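You operate a simulated robot arm through the tools that you are given. There is no shell and no other tool. Be economical: measure what you need, move in short steps, check, and stop when the job is done.

The job below is to be done with a simulated robot arm. You get a single attempt, and the scene is never put back.

## Task
Rig the brass torch: shut both its knobs, then couple its plug into the socket.
Fine: try the lock before lifting the plug off the disc; the torch stays cradled, nothing is lit.

It is judged by the outcome, as a careful person would: the job done as asked, and still so three seconds after it is handed in. It fails if anything else is knocked over, pushed out of place, dropped, spilled or broken.

## Robot
A 7-joint arm with a two-finger parallel gripper on a trunk, on a base that drives. Base frame: it is fixed to the floor where the robot stands at the start and does not move with it; the origin is under the middle of the robot, x ahead of it, y to its left, z up; the surface under the hand at the start is at about z = 0.96. Lengths are in m, angles in rad, forces in N, time in s.
With the tool pointing down near the work surface it reaches from about 0.18 to 0.62 m from the robot's upright axis, wherever it stands. Its first joint turns from -2.897 to 2.897 rad. Places, roughly: blue knob of the brass torch [0.6, 0, 1.2]; red knob of the brass torch [0.6, 0, 1.2]; socket of the torch stand [0.6, 0, 0.7]. Payload 1.57 kg.
The TCP is the grasp point between the finger pads, 0.03 m short of the fingertips. In the tool frame z runs along the fingers and y along their closing line. The gripper opens to 0.08 m. The fingers are 0.017 m wide and 0.012 m thick; the gripper's body (0.04 by 0.082 m) begins 0.08 m behind the TCP.
Orientation is that of the tool frame in the base frame, as a unit quaternion [w, x, y, z]. With the fingers straight down and closing along the base's y, the tool's x points along the base's -x, its y along +y and its z along -z.

## Interface
- The arm moves only by the tool jog_arm. Its argument "motion" is a list of rows, each an object (a shift or turn left out is 0, a gripper value left out holds the last) with "fingers": the opening, from 0 (shut) to 1 (fully open); "travel": the shift along the tool's x, y, z in m, a list of three; "delta_rot": the turn, a rotation vector about the tool's x, y, z in rad, a list of three. In form: [{"fingers": fingers, "travel": [x, y, z], "delta_rot": [wx, wy, wz]}, ...]. A call has 1 to 12 rows; each row shifts and turns the commanded pose from where the row before left it, along the tool's axes as they then stand. A row lasts 0.2 s, in which the tool goes at most 0.05 m and 0.15 rad; a call with a longer step from one row to the next is refused whole, and so is a gripper value outside its range. A pose out of reach is approached as far as the arm can. The call stops where the force on the tool passes 40 N (or 10 N more than at its start, if that is more) or the arm is blocked; 0.2 s more then pass. The fingers move at their own pace (about 0.072 m/s each) and stop on an object; they squeeze with about 24 N. The grip force told is the motor's: it shows also when the fingers shut on nothing. Time passes only in rows, and 0.2 s behind the last, so rows that do not move let the fingers close. It gives the time, the measured TCP pose, the force on the tool (base axes), the opening and the grip force at its end, in the units of the frame above (readings bear some noise), with the torque about the TCP (base axes, N m) and any sound that the robot's microphone picked up, and new pictures: "views" is both (left out), scene, wrist or none.
- Cameras (640 x 400 px; columns grow to the right, rows downward): "scene" is now at [0.2393, 0.0529, 1.6027]; the picture's right is [0.61, -0.80, 0.00], its down [-0.50, -0.38, -0.78] and it looks along [0.62, 0.47, -0.62] (base axes); focal length 214 px, centre (320, 200). "wrist" rides on the gripper at [0.072, -0.007, -0.122] in the tool frame; the picture's right is [0.09, 1.00, 0.00], its down [-0.84, 0.08, -0.54] and it looks along [-0.54, 0.05, 0.84] (tool axes); focal length 238 px, centre (320, 200). There is no depth. A picture from a camera that has moved, and an enlarged one, comes with that camera's place and axes in the base frame and with its lens.
- slide_trunk(by): slides the trunk up (or, below 0, down) by that many m; the arm and the scene camera ride with it, the base frame stays. It gives what a move gives, with no picture.
- roll_base(legs): drives the robot by 1 to 6 legs, each [ahead, left, turn to the left] in m, m and rad, along the robot's own axes; the way and the turn of a leg run together, so that a leg with both is an arc; at most 1.5 m and 3.142 rad a leg. The arm and the cameras ride along, it lands a little off, and it stops where it bumps. It gives what a move gives, and a new picture of the scene camera.
- aim_head(pan, tilt): turns the head with the scene camera to pan (to the left, within 1.501 rad either way) and tilt (down, from -0.506 to 1.204), counted from straight ahead of the robot. It gives what a move gives, and a new picture of the scene camera.
- zoom(camera, box): a new picture of the part [left, top, right, bottom] of that camera's present view, enlarged. The clock stands still meanwhile.
- close_job(): hands the job in; it is judged then, once.

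Work in short steps. Places have to be worked out from the pictures, the camera data and where the tool is seen: move nearer, look again, correct. Check each grasp and each placing, and mend what went wrong. You have 120 turns and 260 pictures in all, those below and enlarged ones among them. Open the gripper and draw the arm clear of the work before you hand the job in, unless the task says otherwise; then end with one line.

The tools are called after "Request:" as a command line: name --argument value ..., lists and objects as JSON in quotes. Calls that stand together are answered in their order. jog_arm: Moves the arm, as the interface text tells. Its arguments: {"type":"object","properties":{"motion":{"type":"array"},"views":{"type":"string","enum":["both","scene","wrist","none"]}},"required":["motion"]} The other tools are called the same way: slide_trunk (by) slides the trunk up or down; roll_base (legs) drives the base; aim_head (pan, tilt) turns the head that bears the scene camera; zoom (camera, box) takes an enlarged picture of a part of a camera's view; close_job () hands the job in.

At the start:

```text
time_s: 0.0
ee_pos: [0.307, 0.2447, 1.463]
ee_rot: [-0.005, 0.013, 1.0, -0.002]
ft_force: [-0.8, 0.4, -0.7]
ft_torque: [-0.02, -0.01, 0.0]
gripper_width: 0.0801
grasp_force: 0.1
trunk travel left (down, up): [-0.825, 0.165]
robot x, y, heading: [-0.0012, 0.0023, -0.001]
head pan, tilt: [0.651, 0.675]
```

scene: 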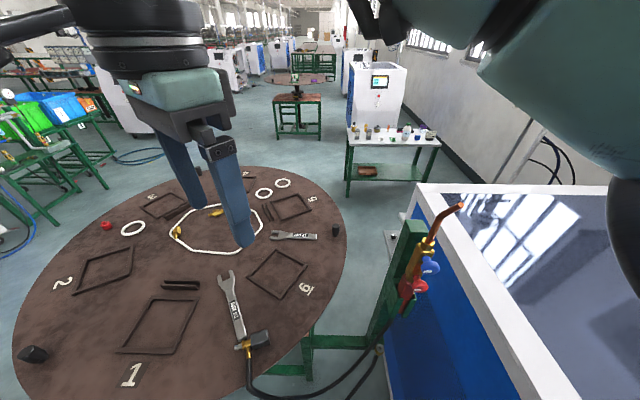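
wrist: 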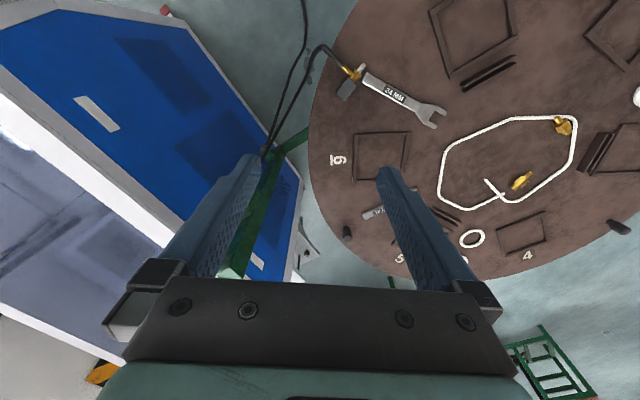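

The torch stands in a green stand at the right; a plug with hose lies on the disc. I'll zoom in on the torch and on the plug on the disc.

Request:
zoom --camera "scene" --box '[360, 180, 500, 320]'

Request:
zoom --camera "scene" --box '[200, 260, 420, 400]'

Request:
zoom --camera "wrist" --box '[220, 20, 460, 280]'

```text
2.86 times, centred on (430, 250) of scene
camera zoom: at [0.2393, 0.0529, 1.6027], right [0.61, -0.8, 0.0], down [-0.5, -0.38, -0.78], along [0.62, 0.47, -0.62], focal length 613 px, centre (6, 57)
```

zoom: 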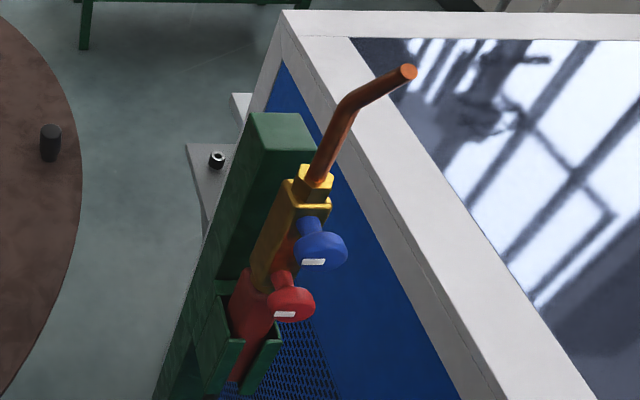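

```text
2.86 times, centred on (310, 330) of scene
camera zoom: at [0.2393, 0.0529, 1.6027], right [0.61, -0.8, 0.0], down [-0.5, -0.38, -0.78], along [0.62, 0.47, -0.62], focal length 613 px, centre (349, -171)
```

zoom: 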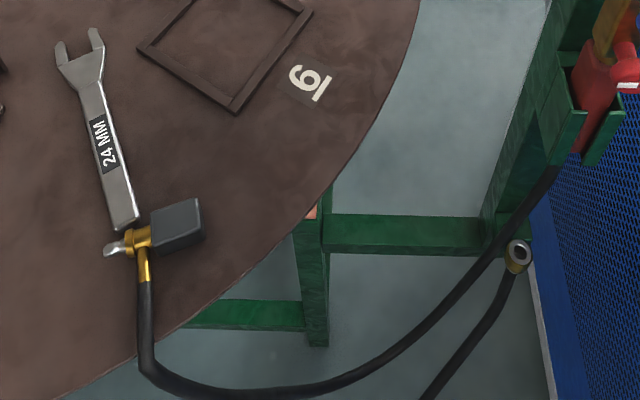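

```text
1.54 times, centred on (340, 150) of wrist
camera zoom: at [0.2373, 0.2401, 1.5849], right [-0.07, 1.0, -0.01], down [0.84, 0.06, 0.53], along [0.53, 0.03, -0.85], focal length 367 px, centre (289, 277)
```

zoom: 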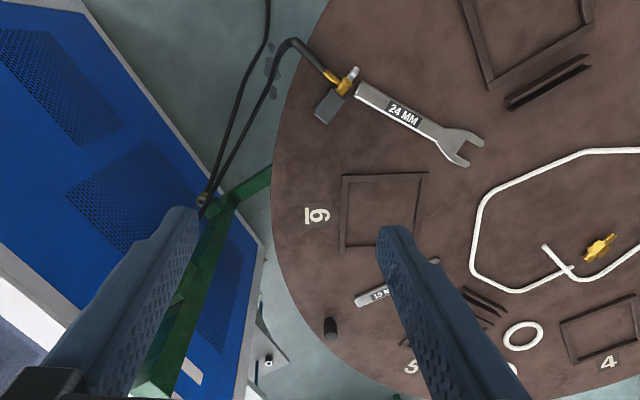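

The plug is near [0.285, 0.32, 0.97], the torch knobs near [0.6, 0.02, 1.2], and the socket near [0.58, 0.04, 0.7]. I'll aim the head at the torch for a better look.

Request:
aim_head --pan 0.0 --tilt 0.9

Request:
zoom --camera "scene" --box '[240, 100, 400, 200]'

Request:
zoom --camera "scene" --box '[240, 200, 400, 300]'

```text
time_s: 1.0
ee_pos: [0.3085, 0.2453, 1.4626]
ee_rot: [-0.005, 0.014, 1.0, -0.003]
ft_force: [0.4, 0.1, -0.5]
ft_torque: [-0.01, 0.01, 0.01]
gripper_width: 0.0802
grasp_force: 0.0
trunk travel left (down, up): [-0.825, 0.165]
robot x, y, heading: [0.001, -0.0016, 0.002]
head pan, tilt: [0.0, 0.901]
camera scene: at [0.2467, 0.0008, 1.5844], right [0.0, -1.0, 0.0], down [-0.78, 0.0, -0.62], along [0.62, 0.0, -0.78], focal length 214 px, centre (320, 200)
```

scene: 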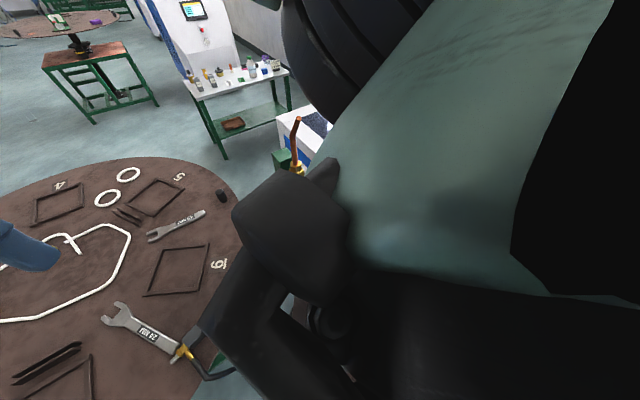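

```text
4.00 times, centred on (320, 150) of scene
camera zoom: at [0.2467, 0.0008, 1.5844], right [0.0, -1.0, 0.0], down [-0.78, 0.0, -0.62], along [0.62, 0.0, -0.78], focal length 858 px, centre (320, 400)
```

zoom: 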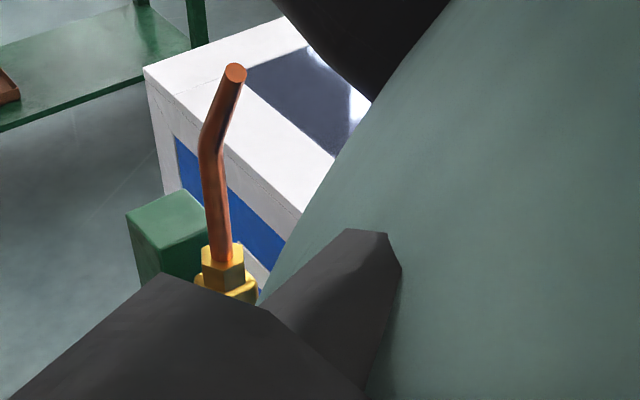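

```text
4.00 times, centred on (320, 250) of scene
camera zoom: at [0.2467, 0.0008, 1.5844], right [0.0, -1.0, 0.0], down [-0.78, 0.0, -0.62], along [0.62, 0.0, -0.78], focal length 858 px, centre (320, 0)
```

zoom: 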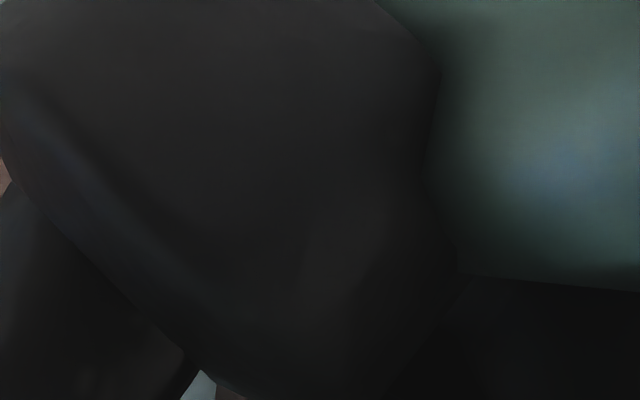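

The arm blocks this view, so I'll return the head and use the wrist camera, moving it over toward the torch with a tilt.

Request:
jog_arm --motion '[{"travel": [0, -0.045, 0], "delta_rot": [0, -0.1, 0]}, {"travel": [0, -0.045, 0], "delta_rot": [0, -0.1, 0]}, {"travel": [0, -0.045, 0], "delta_rot": [0, -0.1, 0]}, {"travel": [0, -0.045, 0], "delta_rot": [0, -0.1, 0]}, {"travel": [0, -0.045, 0], "delta_rot": [0, -0.1, 0]}]' --views "wrist"

Request:
aim_head --pan 0.6 --tilt 0.8

```text
time_s: 2.1
ee_pos: [0.3221, 0.0721, 1.4815]
ee_rot: [0.176, 0.045, 0.983, 0.035]
ft_force: [5.5, 54.8, 8.9]
ft_torque: [-7.03, 1.24, -3.18]
gripper_width: 0.0802
grasp_force: 0.1
trunk travel left (down, up): [-0.825, 0.165]
robot x, y, heading: [-0.0014, -0.0016, -0.001]
head pan, tilt: [0.0, 0.901]
stopped in row 5: the force on the tool passed its limit at 188 N (the readings are from after the stop); the commanded pose is now the measured one
camera wrist: at [0.2114, 0.066, 1.5704], right [-0.01, 1.0, 0.05], down [0.6, -0.04, 0.8], along [0.8, 0.04, -0.6], focal length 238 px, centre (320, 200)
```

wrist: 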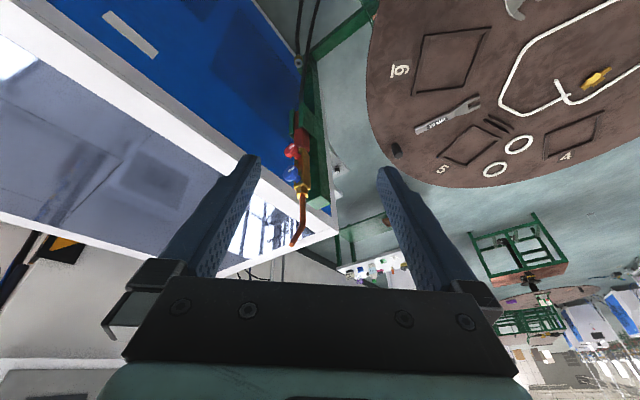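

```text
time_s: 3.1
ee_pos: [0.3225, 0.0718, 1.4838]
ee_rot: [0.175, 0.045, 0.983, 0.039]
ft_force: [40.3, 67.1, 19.6]
ft_torque: [-8.94, 6.05, -2.77]
gripper_width: 0.0801
grasp_force: 0.0
trunk travel left (down, up): [-0.825, 0.165]
robot x, y, heading: [-0.0029, -0.0025, 0.003]
head pan, tilt: [0.6, 0.799]
camera scene: at [0.242, -0.0096, 1.5796], right [-0.14, -0.99, 0.0], down [-0.81, 0.12, -0.57], along [0.56, -0.08, -0.82], focal length 214 px, centre (320, 200)
```

scene: 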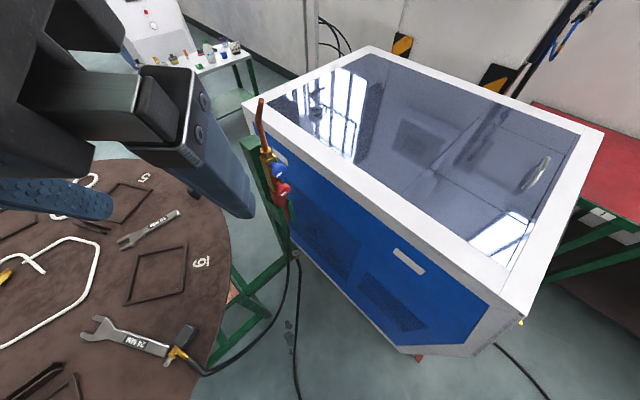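

The hand touched the robot's own head. I'll back it off to +y and forward.

Request:
jog_arm --motion '[{"travel": [0, 0.04, 0.0]}, {"travel": [0, 0.04, 0.02]}, {"travel": [0, 0.04, 0.03]}]' --views "none"

Request:
aim_head --pan 0.1 --tilt 0.8

```text
time_s: 4.1
ee_pos: [0.3688, 0.1686, 1.4464]
ee_rot: [0.164, 0.103, 0.98, 0.036]
ft_force: [0.3, -0.4, 0.6]
ft_torque: [-0.02, -0.01, 0.01]
gripper_width: 0.08
grasp_force: 0.0
trunk travel left (down, up): [-0.825, 0.165]
robot x, y, heading: [-0.0031, 0.0022, 0.001]
head pan, tilt: [0.6, 0.799]
stopped in row 3: the arm was blocked; the commanded pose is now the measured one
```

```text
time_s: 5.0
ee_pos: [0.3685, 0.17, 1.4454]
ee_rot: [0.163, 0.103, 0.981, 0.037]
ft_force: [-0.4, 0.0, -0.3]
ft_torque: [0.01, -0.03, 0.0]
gripper_width: 0.08
grasp_force: 0.1
trunk travel left (down, up): [-0.825, 0.165]
robot x, y, heading: [0.0002, 0.0004, 0.002]
head pan, tilt: [0.099, 0.799]
camera scene: at [0.2513, 0.0091, 1.5923], right [0.1, -0.99, 0.0], down [-0.71, -0.07, -0.7], along [0.69, 0.07, -0.72], focal length 214 px, centre (320, 200)
```

scene: 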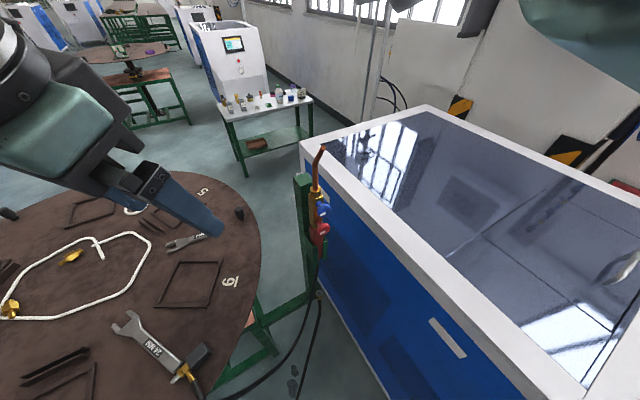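

Now the view is clear. Zooming in on the torch, the socket and the plug.

Request:
zoom --camera "scene" --box '[270, 135, 370, 260]'

Request:
zoom --camera "scene" --box '[230, 250, 350, 400]'

Request:
zoom --camera "scene" --box '[100, 300, 230, 400]'

```text
3.20 times, centred on (320, 198) of scene
camera zoom: at [0.2513, 0.0091, 1.5923], right [0.1, -0.99, 0.0], down [-0.71, -0.07, -0.7], along [0.69, 0.07, -0.72], focal length 686 px, centre (320, 208)
```

zoom: 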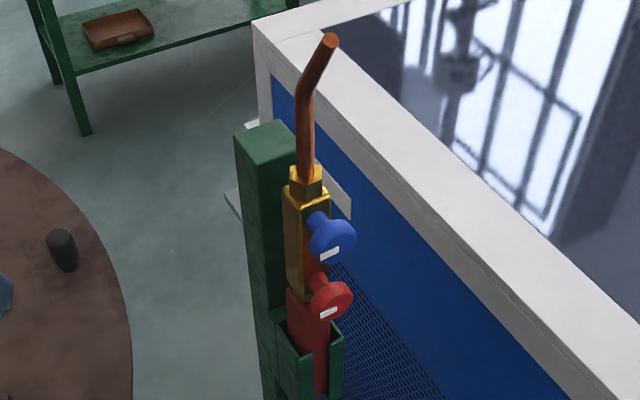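

```text
2.67 times, centred on (290, 325) of scene
camera zoom: at [0.2513, 0.0091, 1.5923], right [0.1, -0.99, 0.0], down [-0.71, -0.07, -0.7], along [0.69, 0.07, -0.72], focal length 572 px, centre (400, -133)
```

zoom: 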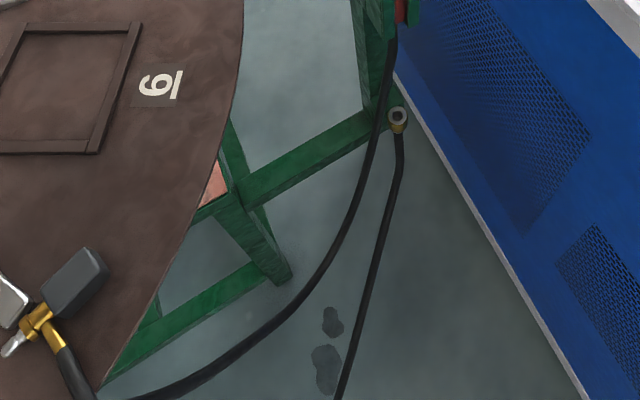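

```text
4.00 times, centred on (165, 350) of scene
camera zoom: at [0.2513, 0.0091, 1.5923], right [0.1, -0.99, 0.0], down [-0.71, -0.07, -0.7], along [0.69, 0.07, -0.72], focal length 858 px, centre (940, -400)
```

zoom: 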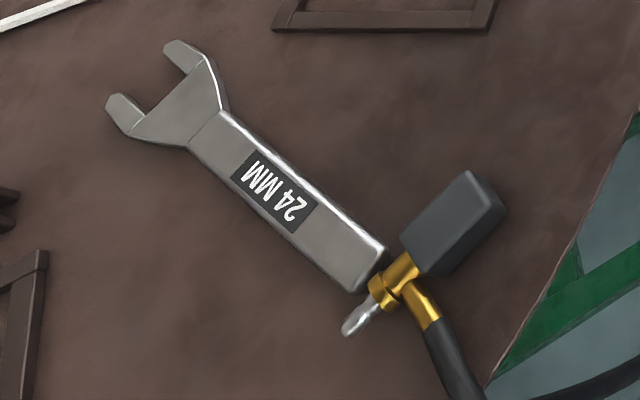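

The knob axes seem to point toward the robot, roughly parallel to the machine's face (about [-0.83, -0.56, 0]), near [0.59, 0.03], blue z≈1.195 and red z≈1.125. I'll back the base up 0.2 m for elbow room and then pitch the tool to horizontal.

Request:
roll_base --legs '[[-0.2, 0, 0]]'

Request:
jog_arm --motion '[{"travel": [-0.03, 0, 0.01], "delta_rot": [0, -0.14, 0]}, {"travel": [-0.03, 0, 0.01], "delta_rot": [0, -0.14, 0]}, {"travel": [-0.02, 0, 0.02], "delta_rot": [0, -0.14, 0]}, {"travel": [-0.01, 0, 0.03], "delta_rot": [0, -0.14, 0]}, {"travel": [0, 0, 0.03], "delta_rot": [0, -0.14, 0]}, {"travel": [0.02, 0, 0.03], "delta_rot": [0, -0.14, 0]}, {"travel": [0.02, 0, 0.03], "delta_rot": [0, -0.14, 0]}, {"travel": [0.02, 0, 0.03], "delta_rot": [0, -0.14, 0]}, {"travel": [0.02, 0, 0.03], "delta_rot": [0, -0.12, 0]}]' --views "both"

```text
time_s: 6.7
ee_pos: [0.1676, 0.1707, 1.4452]
ee_rot: [0.164, 0.102, 0.981, 0.036]
ft_force: [-0.4, 0.0, -0.4]
ft_torque: [0.01, -0.03, 0.0]
gripper_width: 0.0799
grasp_force: 0.0
trunk travel left (down, up): [-0.825, 0.165]
robot x, y, heading: [-0.1995, -0.0004, 0.001]
head pan, tilt: [0.099, 0.799]
camera scene: at [0.05, 0.009, 1.5923], right [0.1, -0.99, 0.0], down [-0.71, -0.07, -0.7], along [0.69, 0.07, -0.72], focal length 214 px, centre (320, 200)
```

scene: 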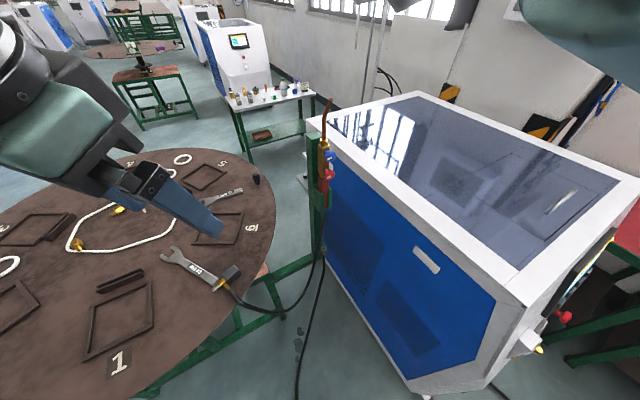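

```text
time_s: 8.7
ee_pos: [0.3937, 0.1446, 1.2955]
ee_rot: [0.704, 0.103, 0.702, -0.028]
ft_force: [0.0, -0.3, 0.4]
ft_torque: [-0.02, -0.02, 0.06]
gripper_width: 0.0798
grasp_force: 0.0
trunk travel left (down, up): [-0.825, 0.165]
robot x, y, heading: [-0.2009, -0.0016, -0.001]
head pan, tilt: [0.099, 0.799]
camera scene: at [0.0504, 0.0099, 1.5922], right [0.1, -0.99, 0.0], down [-0.71, -0.07, -0.7], along [0.69, 0.07, -0.72], focal length 214 px, centre (320, 200)
camera wrist: at [0.2733, 0.1681, 1.2235], right [0.19, 0.98, 0.01], down [-0.53, 0.09, 0.84], along [0.83, -0.16, 0.54], focal length 238 px, centre (320, 200)
```

scene: 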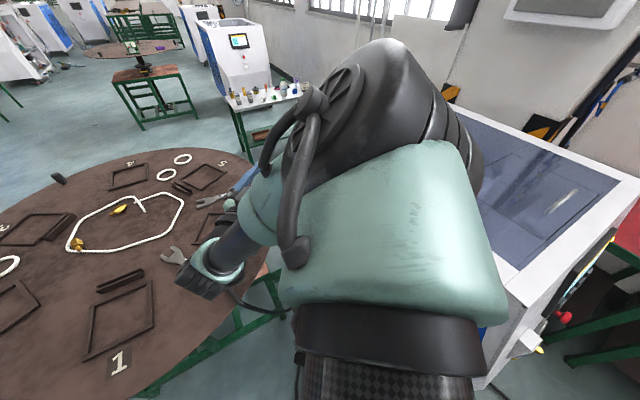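
wrist: 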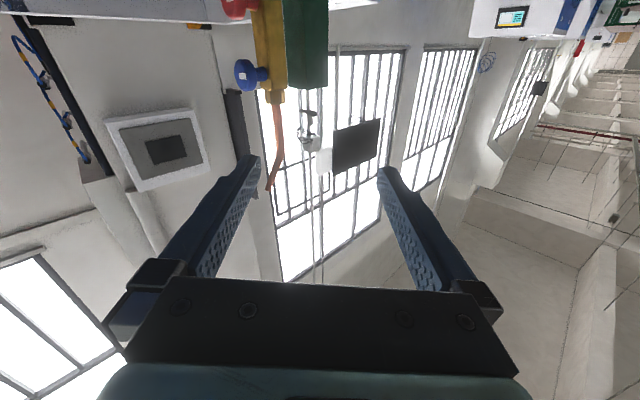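

The torch is visible: blue knob near [0.55, 0.03, 1.25], red near [0.55, 0.03, 1.19]. I'll shift toward -y and yaw the tool to face along the knob axes from a standoff.

Request:
jog_arm --motion '[{"travel": [0.01, -0.045, 0.0]}, {"travel": [0.01, -0.045, 0.0]}, {"travel": [0.01, -0.045, 0.0], "delta_rot": [-0.13, 0, 0]}, {"travel": [0.01, -0.025, 0.0], "delta_rot": [-0.13, 0, 0]}, {"travel": [0.01, -0.01, 0.0], "delta_rot": [-0.13, 0, 0]}, {"travel": [0.0, 0, 0], "delta_rot": [-0.13, 0, 0]}, {"travel": [0.0, 0, 0], "delta_rot": [-0.13, 0, 0]}, {"travel": [0.0, 0, 0], "delta_rot": [-0.13, 0, 0]}]'

```text
time_s: 10.7
ee_pos: [0.333, 0.1433, 1.2974]
ee_rot: [0.678, 0.042, 0.733, 0.035]
ft_force: [0.1, -0.5, -0.9]
ft_torque: [0.01, 0.02, -0.05]
gripper_width: 0.08
grasp_force: 0.0
out of reach, approached as far as the arm can: row 2, 3, 4, 5, 6, 7, 8
trunk travel left (down, up): [-0.825, 0.165]
robot x, y, heading: [-0.203, 0.0009, -0.001]
head pan, tilt: [0.099, 0.799]
stopped in row 8: the arm was blocked; the commanded pose is now the measured one
camera scene: at [0.0512, 0.0118, 1.5952], right [0.13, -0.99, 0.0], down [-0.69, -0.09, -0.72], along [0.72, 0.09, -0.69], focal length 214 px, centre (320, 200)
camera wrist: at [0.2045, 0.146, 1.2334], right [0.01, 1.0, 0.02], down [-0.48, -0.01, 0.88], along [0.88, -0.01, 0.48], focal length 238 px, centre (320, 200)
```

scene: 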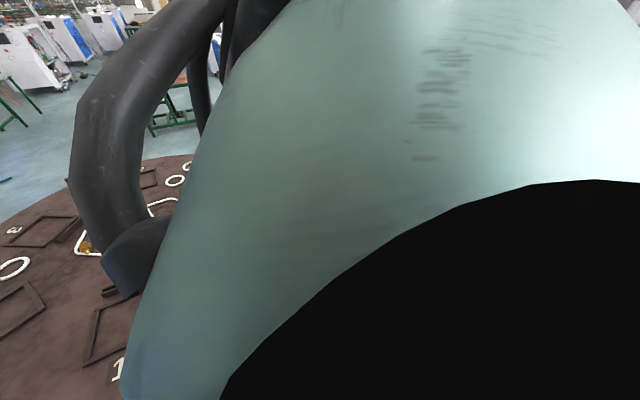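
wrist: 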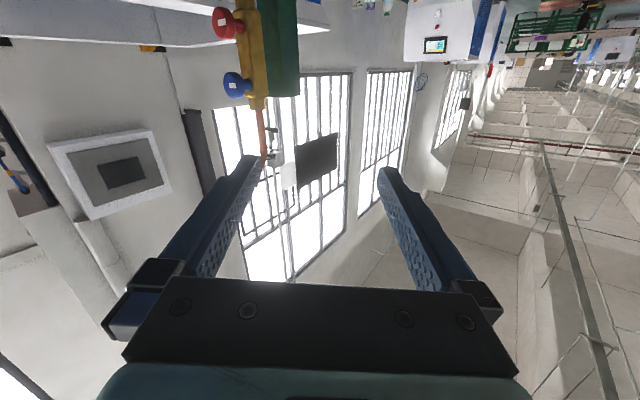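

The elbow fouls the head at this short reach. I'll move the base to about (-0.15, -0.2) with heading 0.3, which lines the robot up better with the knob axes.

Request:
roll_base --legs '[[0.05, -0.2, 0], [0, 0, 0.3]]'

```text
time_s: 13.3
ee_pos: [0.3133, 0.097, 1.298]
ee_rot: [0.666, -0.07, 0.73, 0.138]
ft_force: [0.3, 0.0, 0.4]
ft_torque: [0.0, -0.03, 0.0]
gripper_width: 0.0801
grasp_force: 0.0
trunk travel left (down, up): [-0.825, 0.165]
robot x, y, heading: [-0.1526, -0.2015, 0.304]
head pan, tilt: [0.099, 0.799]
camera scene: at [0.0871, -0.1157, 1.5951], right [0.41, -0.91, 0.0], down [-0.63, -0.28, -0.72], along [0.66, 0.29, -0.69], focal length 214 px, centre (320, 200)
```

scene: 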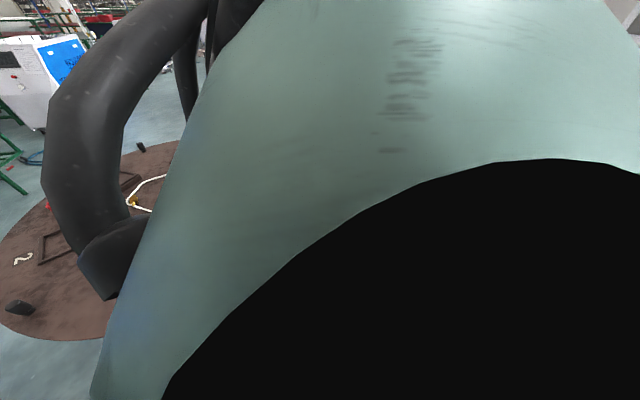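

Now the hand is forward again; I'll move to the standoff in front of the knobs and yaw slightly.

Request:
jog_arm --motion '[{"travel": [0.0, 0.0, 0.04]}, {"travel": [0.01, -0.02, 0.036]}, {"travel": [0.013, -0.04, 0.0]}, {"travel": [0.013, -0.04, 0.0]}, {"travel": [0.013, -0.04, 0.0], "delta_rot": [-0.1, -0.025, 0]}, {"delta_rot": [-0.1, -0.025, 0]}, {"delta_rot": [-0.1, -0.025, 0]}]'

```text
time_s: 15.1
ee_pos: [0.3553, 0.1004, 1.284]
ee_rot: [0.641, -0.068, 0.753, 0.13]
ft_force: [0.8, -0.1, 1.2]
ft_torque: [0.01, 0.02, 0.01]
gripper_width: 0.0797
grasp_force: 0.0
out of reach, approached as far as the arm can: row 1, 2, 3, 4, 5, 6, 7
trunk travel left (down, up): [-0.825, 0.165]
robot x, y, heading: [-0.1502, -0.1999, 0.307]
head pan, tilt: [0.099, 0.799]
stopped in row 7: the arm was blocked; the commanded pose is now the measured one
camera scene: at [0.0878, -0.1201, 1.5933], right [0.36, -0.93, 0.0], down [-0.66, -0.25, -0.71], along [0.66, 0.25, -0.71], focal length 214 px, centre (320, 200)
camera wrist: at [0.2288, 0.0653, 1.2298], right [-0.28, 0.96, 0.02], down [-0.39, -0.13, 0.91], along [0.88, 0.25, 0.41], focal length 238 px, centre (320, 200)
```

scene: 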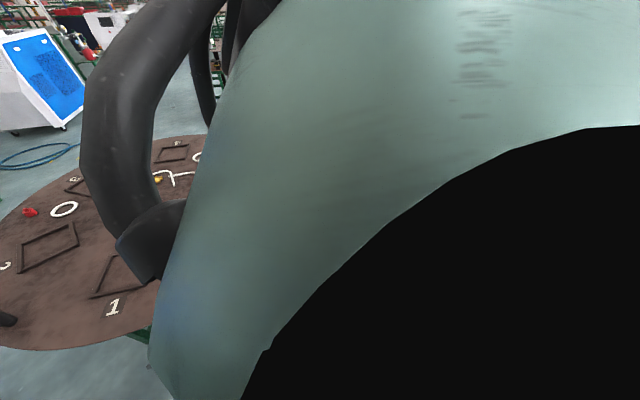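
wrist: 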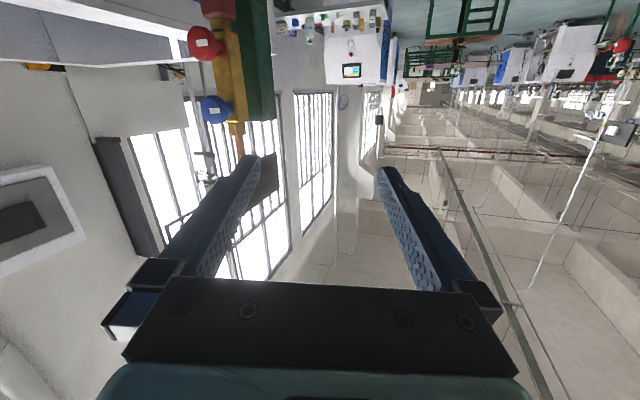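

The arm is at a wrist limit because the forearm points too steeply down; lowering the trunk while keeping the hand high should fix that. I'll go down 0.12 and raise the hand relative to it.

Request:
slide_trunk --by -0.12

Request:
jog_arm --motion '[{"travel": [-0.04, 0, 0.0]}, {"travel": [-0.04, 0, 0.0]}, {"travel": [-0.04, 0.0, 0.0]}]' --views "none"

Request:
slide_trunk --by -0.12

Request:
jog_arm --motion '[{"travel": [-0.04, 0, 0.0]}, {"travel": [-0.04, 0, 0.0]}, {"travel": [-0.04, 0.0, 0.0]}]' --views "both"

```text
time_s: 16.6
ee_pos: [0.3559, 0.0997, 1.1651]
ee_rot: [0.642, -0.066, 0.753, 0.129]
ft_force: [0.1, 0.4, 0.2]
ft_torque: [-0.01, 0.0, -0.03]
gripper_width: 0.0799
grasp_force: 0.0
trunk travel left (down, up): [-0.705, 0.285]
robot x, y, heading: [-0.1511, -0.1996, 0.306]
head pan, tilt: [0.099, 0.799]
```

```text
time_s: 17.6
ee_pos: [0.3656, 0.1031, 1.2546]
ee_rot: [0.615, -0.068, 0.773, 0.14]
ft_force: [0.1, 0.3, -0.2]
ft_torque: [0.01, -0.02, -0.02]
gripper_width: 0.0799
grasp_force: 0.1
trunk travel left (down, up): [-0.705, 0.285]
robot x, y, heading: [-0.1483, -0.2018, 0.302]
head pan, tilt: [0.099, 0.799]
stopped in row 3: the arm was blocked; the commanded pose is now the measured one
```

```text
time_s: 19.1
ee_pos: [0.3664, 0.1038, 1.135]
ee_rot: [0.615, -0.067, 0.773, 0.14]
ft_force: [0.1, 0.4, -0.6]
ft_torque: [0.02, 0.0, 0.0]
gripper_width: 0.0803
grasp_force: 0.2
trunk travel left (down, up): [-0.585, 0.405]
robot x, y, heading: [-0.1489, -0.1984, 0.303]
head pan, tilt: [0.099, 0.799]
```

```text
time_s: 20.1
ee_pos: [0.359, 0.1523, 1.2145]
ee_rot: [0.567, -0.101, 0.795, 0.19]
ft_force: [0.3, 0.1, -1.0]
ft_torque: [-0.02, 0.01, -0.03]
gripper_width: 0.0802
grasp_force: 0.0
trunk travel left (down, up): [-0.585, 0.405]
robot x, y, heading: [-0.1532, -0.2033, 0.308]
head pan, tilt: [0.099, 0.799]
stopped in row 3: the arm was blocked; the commanded pose is now the measured one
camera scene: at [0.0864, -0.1175, 1.3522], right [0.39, -0.92, 0.0], down [-0.66, -0.28, -0.7], along [0.64, 0.27, -0.72], focal length 214 px, centre (320, 200)
camera wrist: at [0.2322, 0.0997, 1.1791], right [-0.4, 0.91, 0.1], down [-0.22, -0.2, 0.95], along [0.89, 0.36, 0.28], focal length 238 px, centre (320, 200)
```

scene: 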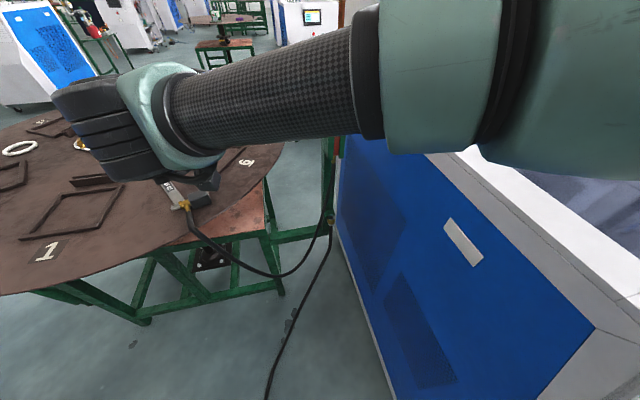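
wrist: 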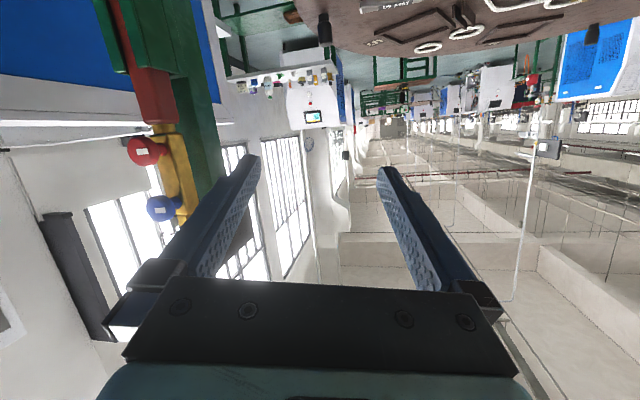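

The elbow had been pressing on the head mast. The trunk is now lower and the forearm is horizontal; I'll test small moves to the right and forward from here.

Request:
jog_arm --motion '[{"travel": [0, -0.03, 0.02]}, {"travel": [0, -0.03, 0.02]}, {"travel": [0, -0.03, 0.02]}]' --views "scene"

```text
time_s: 20.9
ee_pos: [0.4479, 0.0942, 1.1844]
ee_rot: [0.572, -0.1, 0.792, 0.186]
ft_force: [0.1, 0.1, 1.1]
ft_torque: [0.0, 0.0, 0.02]
gripper_width: 0.0803
grasp_force: 0.1
trunk travel left (down, up): [-0.585, 0.405]
robot x, y, heading: [-0.1494, -0.201, 0.302]
head pan, tilt: [0.099, 0.799]
camera scene: at [0.0866, -0.1178, 1.3522], right [0.39, -0.92, 0.0], down [-0.66, -0.28, -0.7], along [0.64, 0.27, -0.72], focal length 214 px, centre (320, 200)
```

scene: 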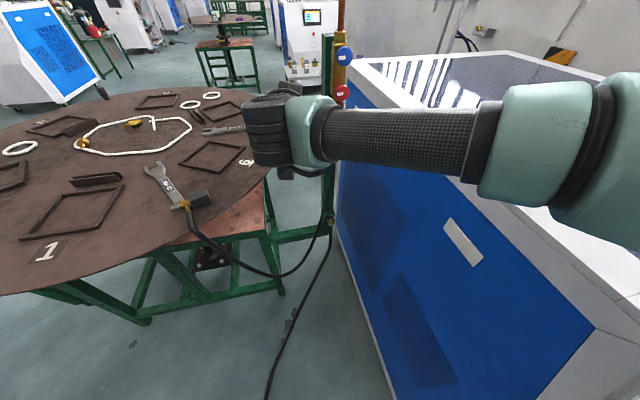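

That worked and the view is good: knobs confirmed at about [0.55, 0.027], z 1.25 (blue) and 1.185 (red). The elbow is low over the machine's top, so I'll raise the trunk a little and then level and aim the tool.

Request:
slide_trunk --by 0.1

Request:
jog_arm --motion '[{"travel": [0.0, -0.03, -0.01], "delta_rot": [0, -0.08, 0]}, {"travel": [0, -0.03, -0.01], "delta_rot": [0, -0.08, 0]}, {"travel": [0, -0.03, -0.01], "delta_rot": [-0.08, -0.08, 0]}, {"delta_rot": [-0.08, -0.05, 0]}]' --views "both"

```text
time_s: 22.2
ee_pos: [0.4473, 0.0944, 1.2847]
ee_rot: [0.573, -0.101, 0.792, 0.187]
ft_force: [0.0, 0.3, 0.1]
ft_torque: [0.03, 0.01, 0.0]
gripper_width: 0.0802
grasp_force: 0.1
trunk travel left (down, up): [-0.685, 0.305]
robot x, y, heading: [-0.1509, -0.2006, 0.308]
head pan, tilt: [0.099, 0.799]
```

```text
time_s: 23.2
ee_pos: [0.4484, 0.06, 1.2812]
ee_rot: [0.603, -0.095, 0.768, 0.192]
ft_force: [0.3, -0.6, 0.0]
ft_torque: [0.01, -0.01, 0.02]
gripper_width: 0.08
grasp_force: 0.0
out of reach, approached as far as the arm can: row 2, 3, 4
trunk travel left (down, up): [-0.685, 0.305]
robot x, y, heading: [-0.1511, -0.2027, 0.308]
head pan, tilt: [0.099, 0.799]
camera scene: at [0.0861, -0.117, 1.4523], right [0.39, -0.92, 0.0], down [-0.66, -0.28, -0.7], along [0.64, 0.27, -0.72], focal length 214 px, centre (320, 200)
camera wrist: at [0.3242, 0.0113, 1.2352], right [-0.4, 0.91, 0.09], down [-0.3, -0.22, 0.93], along [0.87, 0.34, 0.36], focal length 238 px, centre (320, 200)
```

scene: 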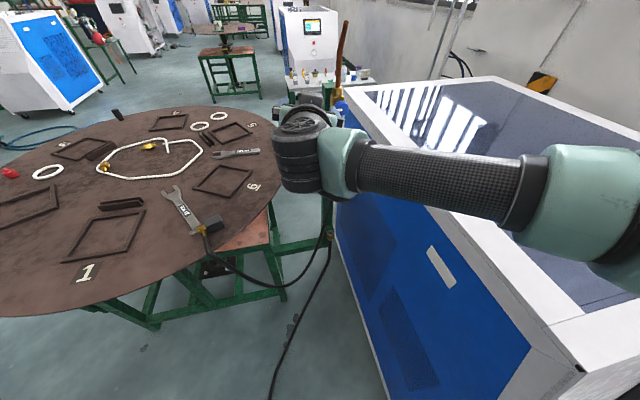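
wrist: 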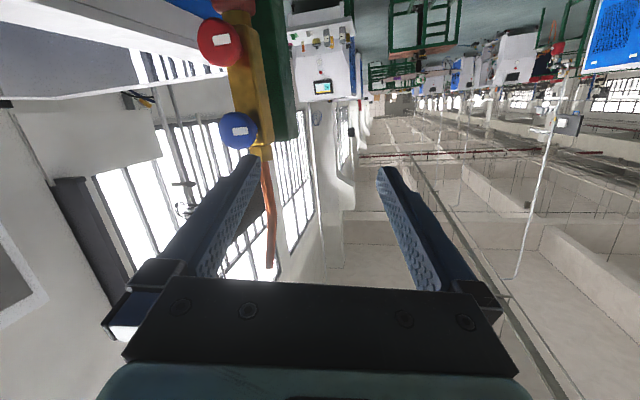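

The arm is folded short with the elbow far out; backing the base up 0.25 m and extending the arm should relieve this.

Request:
roll_base --legs '[[-0.25, 0, 0]]'

Request:
jog_arm --motion '[{"travel": [0.0, 0, 0.045]}, {"travel": [0, 0, 0.045]}, {"travel": [0, 0, 0.045]}, {"travel": [0, 0, 0.045]}, {"travel": [0, -0.03, 0.03]}, {"travel": [0, -0.03, 0.0], "delta_rot": [-0.05, -0.08, 0]}, {"delta_rot": [-0.05, -0.08, 0]}]' --views "both"

```text
time_s: 25.0
ee_pos: [0.2101, -0.0149, 1.2827]
ee_rot: [0.604, -0.093, 0.769, 0.19]
ft_force: [0.4, 0.1, 0.2]
ft_torque: [0.0, 0.0, 0.01]
gripper_width: 0.08
grasp_force: 0.0
trunk travel left (down, up): [-0.685, 0.305]
robot x, y, heading: [-0.3944, -0.2758, 0.305]
head pan, tilt: [0.099, 0.799]
camera scene: at [-0.1539, -0.1929, 1.4524], right [0.39, -0.92, 0.0], down [-0.66, -0.28, -0.7], along [0.64, 0.27, -0.72], focal length 214 px, centre (320, 200)
```

scene: 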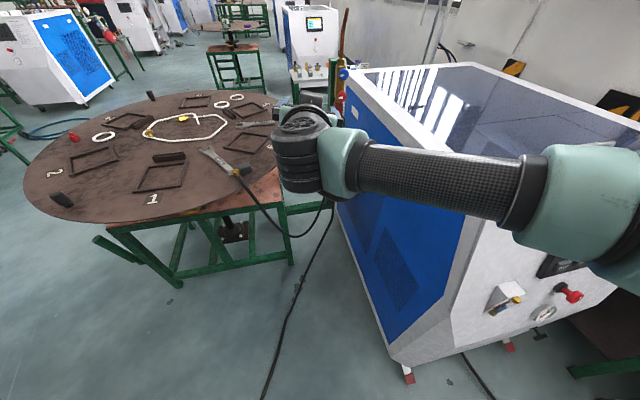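

```text
time_s: 26.6
ee_pos: [0.4184, 0.0162, 1.2294]
ee_rot: [0.658, -0.109, 0.708, 0.235]
ft_force: [-0.1, 0.0, -0.7]
ft_torque: [-0.02, -0.01, -0.02]
gripper_width: 0.08
grasp_force: 0.0
trunk travel left (down, up): [-0.685, 0.305]
robot x, y, heading: [-0.3889, -0.2749, 0.303]
head pan, tilt: [0.099, 0.799]
camera scene: at [-0.1537, -0.1925, 1.4524], right [0.39, -0.92, 0.0], down [-0.66, -0.28, -0.7], along [0.64, 0.27, -0.72], focal length 214 px, centre (320, 200)
camera wrist: at [0.3061, -0.0362, 1.1586], right [-0.47, 0.88, 0.1], down [-0.42, -0.32, 0.85], along [0.78, 0.36, 0.52], focal length 238 px, centre (320, 200)
```

scene: 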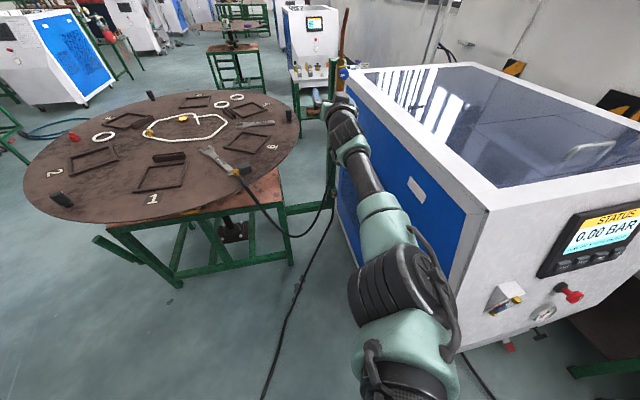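
wrist: 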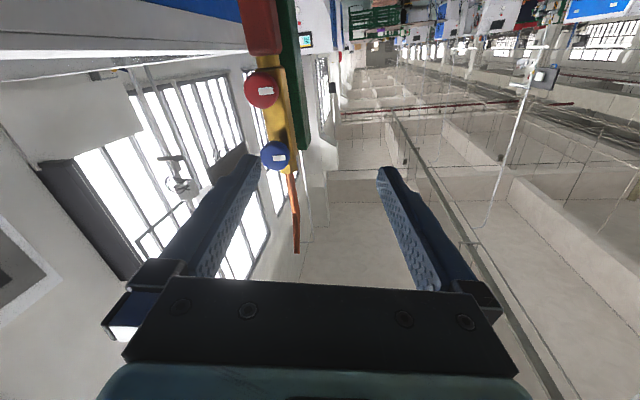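

Excellent: clean posture, tool nearly level and facing the knobs. Zooming on the knobs to see the marks and their axis.

Request:
zoom --camera "wrist" --box '[220, 50, 340, 190]'

Request:
zoom --camera "scene" --box '[300, 40, 400, 150]'

Request:
zoom --camera "scene" --box '[520, 190, 640, 320]'

```text
2.86 times, centred on (280, 120) of wrist
camera zoom: at [0.3061, -0.0362, 1.1586], right [-0.47, 0.88, 0.1], down [-0.42, -0.32, 0.85], along [0.78, 0.36, 0.52], focal length 681 px, centre (434, 429)
```

zoom: 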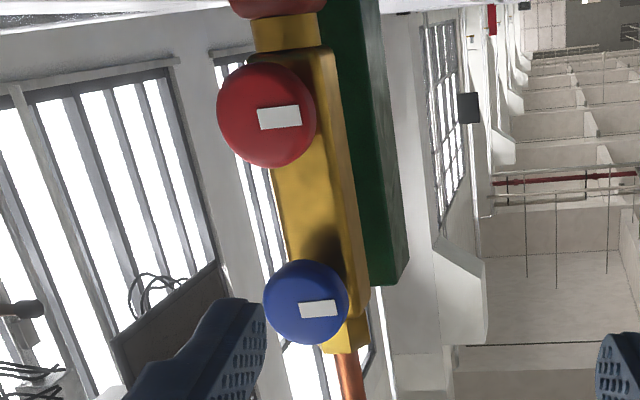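

```text
3.64 times, centred on (350, 95) of scene
camera zoom: at [-0.1537, -0.1925, 1.4524], right [0.39, -0.92, 0.0], down [-0.66, -0.28, -0.7], along [0.64, 0.27, -0.72], focal length 780 px, centre (211, 582)
```

zoom: 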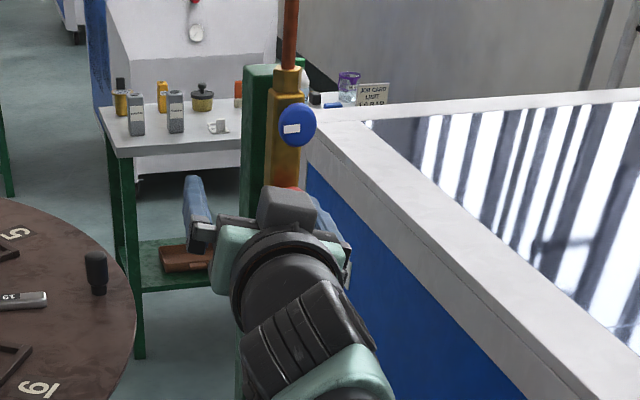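

```text
3.08 times, centred on (580, 255) of scene
camera zoom: at [-0.1537, -0.1925, 1.4524], right [0.39, -0.92, 0.0], down [-0.66, -0.28, -0.7], along [0.64, 0.27, -0.72], focal length 660 px, centre (-480, 31)
```

zoom: 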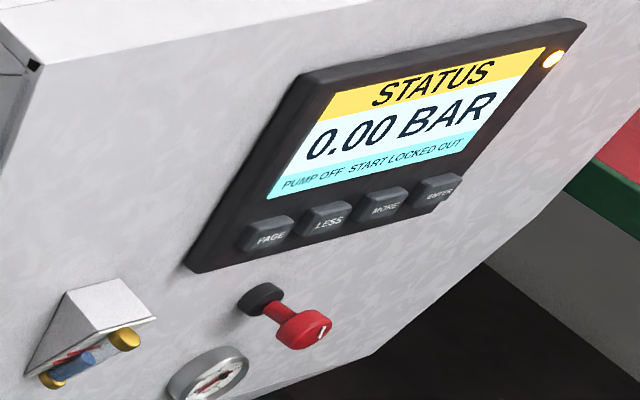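

Blue knob centre is triangulated at [0.55, 0.03, 1.247], red at [0.55, 0.03, 1.182]; diameter ≈ 3.5 cm. I'll align in front of the blue knob with a ~7 cm standoff and roll the hand back about -0.9 rad, so there's room to turn clockwise.

Request:
jog_arm --motion '[{"fingers": 0.72, "travel": [-0.01, -0.025, 0.0], "delta_rot": [-0.065, -0.026, 0]}, {"travel": [-0.019, -0.025, 0.0]}, {"travel": [0, 0, 0.025]}, {"travel": [0, 0, 0.025], "delta_rot": [0, 0, -0.14]}, {"delta_rot": [0, 0, -0.15]}, {"delta_rot": [0, 0, -0.15]}, {"delta_rot": [0, 0, -0.15]}, {"delta_rot": [0, 0, -0.15]}, {"delta_rot": [0, 0, -0.15]}]' --views "both"

Request:
zoom --camera "scene" --box '[310, 60, 400, 130]'

```text
time_s: 28.6
ee_pos: [0.4437, -0.0184, 1.2581]
ee_rot: [0.711, -0.392, 0.583, -0.027]
ft_force: [-0.5, -0.1, 0.1]
ft_torque: [-0.04, -0.01, -0.02]
gripper_width: 0.0577
grasp_force: 0.0
out of reach, approached as far as the arm can: row 3, 4
trunk travel left (down, up): [-0.685, 0.305]
robot x, y, heading: [-0.3879, -0.2763, 0.306]
head pan, tilt: [0.099, 0.799]
camera scene: at [-0.1534, -0.1927, 1.4523], right [0.39, -0.92, 0.0], down [-0.66, -0.28, -0.7], along [0.64, 0.27, -0.72], focal length 214 px, centre (320, 200)
camera wrist: at [0.3647, -0.122, 1.2024], right [-0.39, 0.64, -0.66], down [-0.76, 0.18, 0.62], along [0.52, 0.74, 0.42], focal length 238 px, centre (320, 200)
```

scene: 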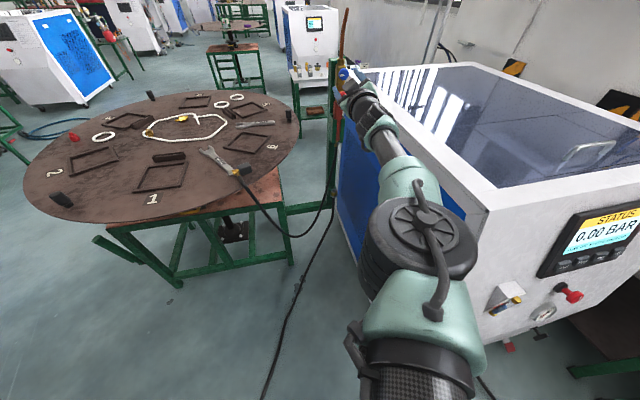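
wrist: 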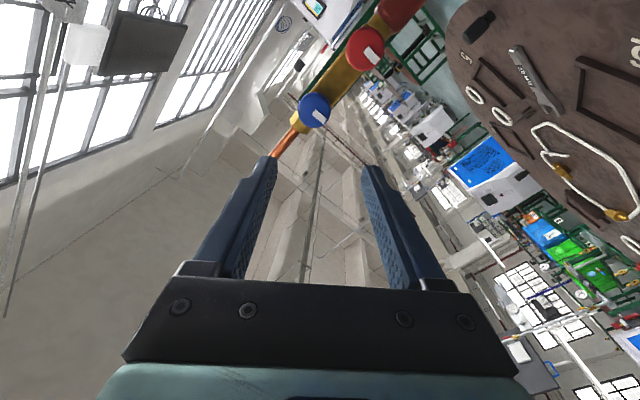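

```text
5.71 times, centred on (355, 95) of scene
camera zoom: at [-0.1534, -0.1927, 1.4523], right [0.39, -0.92, 0.0], down [-0.66, -0.28, -0.7], along [0.64, 0.27, -0.72], focal length 1226 px, centre (120, 800)
```

zoom: 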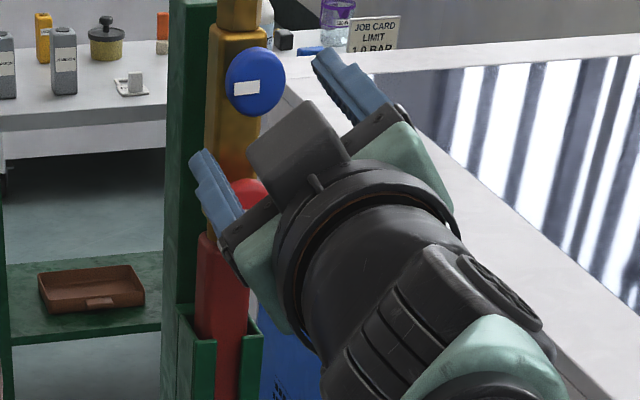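

Alignment is right but the arm is at full stretch. I'll drive forward 0.09 m.

Request:
roll_base --legs '[[0.08, 0, 0]]'

Request:
zoom --camera "wrist" --box '[220, 0, 420, 160]'

```text
time_s: 29.7
ee_pos: [0.5202, 0.0061, 1.2584]
ee_rot: [0.711, -0.392, 0.583, -0.025]
ft_force: [-0.4, 0.0, 0.2]
ft_torque: [0.01, -0.01, -0.01]
gripper_width: 0.0576
grasp_force: 0.1
trunk travel left (down, up): [-0.685, 0.305]
robot x, y, heading: [-0.3198, -0.2554, 0.309]
head pan, tilt: [0.099, 0.799]
camera scene: at [-0.0763, -0.1687, 1.4522], right [0.39, -0.92, 0.0], down [-0.66, -0.28, -0.7], along [0.64, 0.27, -0.72], focal length 214 px, centre (320, 200)
```

scene: 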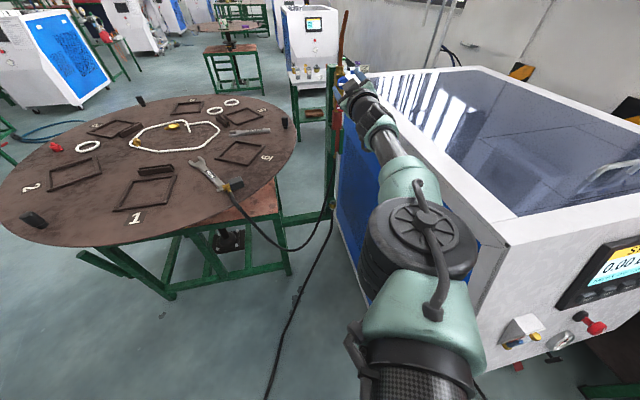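

```text
2.50 times, centred on (320, 80) of wrist
camera zoom: at [0.4416, -0.0982, 1.2018], right [-0.39, 0.64, -0.66], down [-0.76, 0.18, 0.63], along [0.52, 0.74, 0.42], focal length 596 px, centre (320, 500)
```

zoom: 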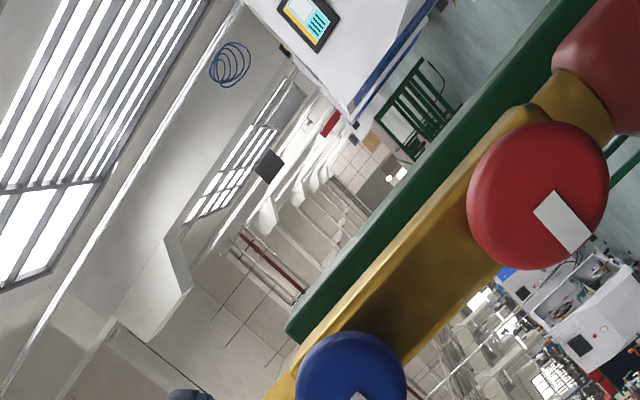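

Blue knob is 3.7 cm ahead of the TCP, about 1.1 cm low. Correcting laterally, then advancing so the fingers straddle the knob.

Request:
jog_arm --motion '[{"travel": [0.007, 0.009, 0.0]}, {"travel": [0, 0, 0.0]}, {"travel": [0, 0, 0.012]}]' --views "wrist"

Request:
zoom --camera "wrist" --box '[220, 80, 420, 260]'

```text
time_s: 30.5
ee_pos: [0.5174, 0.0084, 1.2486]
ee_rot: [0.711, -0.39, 0.584, -0.026]
ft_force: [-0.7, 0.4, -0.6]
ft_torque: [-0.02, 0.0, 0.03]
gripper_width: 0.0578
grasp_force: 0.0
out of reach, approached as far as the arm can: row 3
trunk travel left (down, up): [-0.685, 0.305]
robot x, y, heading: [-0.3117, -0.2474, 0.301]
head pan, tilt: [0.099, 0.799]
camera wrist: at [0.4401, -0.0959, 1.1915], right [-0.39, 0.64, -0.66], down [-0.76, 0.18, 0.63], along [0.52, 0.74, 0.42], focal length 238 px, centre (320, 200)
```

wrist: 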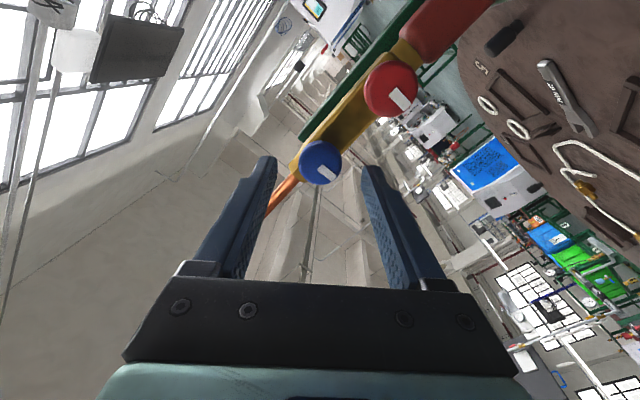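

```text
2.22 times, centred on (320, 170) of wrist
camera zoom: at [0.4401, -0.0959, 1.1915], right [-0.39, 0.64, -0.66], down [-0.76, 0.18, 0.63], along [0.52, 0.74, 0.42], focal length 530 px, centre (320, 267)
```

zoom: 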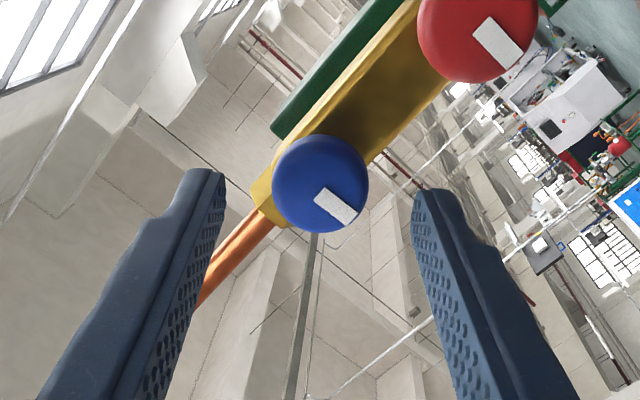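

The knob sits centred between the fingers, but the arm is at its stretch limit. I'll retract the hand 0.12, drive forward 0.1, and re-approach with the arm.

Request:
jog_arm --motion '[{"travel": [0, 0, -0.04]}, {"travel": [0, 0, -0.04]}, {"travel": [0, 0, -0.04]}]' --views "none"

Request:
roll_base --legs '[[0.1, 0.02, 0]]'

Request:
jog_arm --motion '[{"travel": [0, 0, 0]}]' --views "wrist"

```text
time_s: 31.3
ee_pos: [0.4145, -0.0588, 1.249]
ee_rot: [0.712, -0.389, 0.584, -0.027]
ft_force: [-0.2, -0.8, 0.2]
ft_torque: [0.0, -0.01, 0.01]
gripper_width: 0.0578
grasp_force: 0.1
trunk travel left (down, up): [-0.685, 0.305]
robot x, y, heading: [-0.3129, -0.2511, 0.304]
head pan, tilt: [0.099, 0.799]
```

```text
time_s: 32.4
ee_pos: [0.5026, -0.007, 1.2485]
ee_rot: [0.711, -0.391, 0.583, -0.026]
ft_force: [0.1, 0.4, -0.3]
ft_torque: [0.05, 0.02, 0.01]
gripper_width: 0.0577
grasp_force: 0.1
trunk travel left (down, up): [-0.685, 0.305]
robot x, y, heading: [-0.2245, -0.2005, 0.306]
head pan, tilt: [0.099, 0.799]
camera scene: at [0.0112, -0.1202, 1.4522], right [0.39, -0.92, 0.0], down [-0.66, -0.28, -0.7], along [0.64, 0.27, -0.72], focal length 214 px, centre (320, 200)
```

scene: 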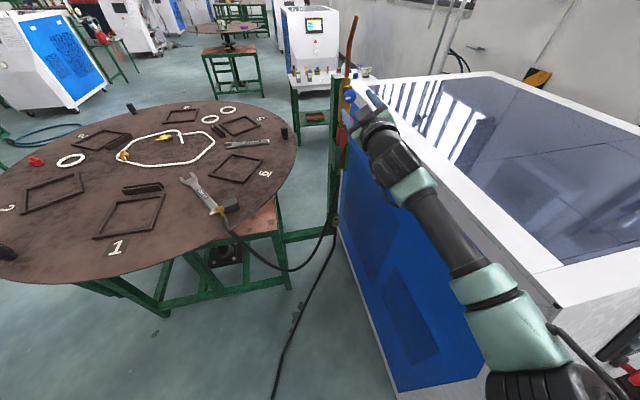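

```text
time_s: 32.8
ee_pos: [0.5032, -0.008, 1.2483]
ee_rot: [0.712, -0.391, 0.583, -0.027]
ft_force: [-0.4, 0.3, 0.0]
ft_torque: [0.0, 0.01, -0.02]
gripper_width: 0.0576
grasp_force: 0.0
trunk travel left (down, up): [-0.685, 0.305]
robot x, y, heading: [-0.2258, -0.2019, 0.304]
head pan, tilt: [0.099, 0.799]
camera wrist: at [0.424, -0.1116, 1.1912], right [-0.39, 0.64, -0.66], down [-0.76, 0.18, 0.63], along [0.52, 0.74, 0.42], focal length 238 px, centre (320, 200)
```

wrist: 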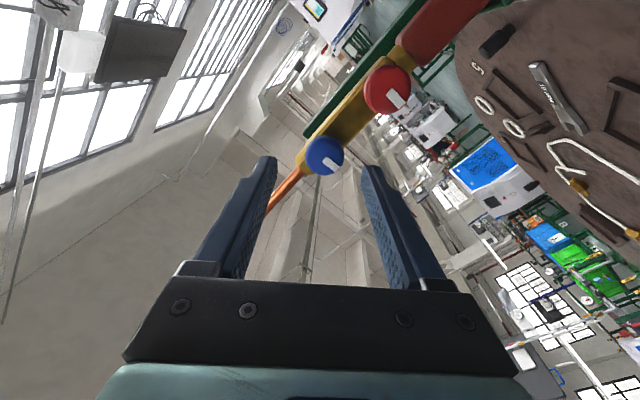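

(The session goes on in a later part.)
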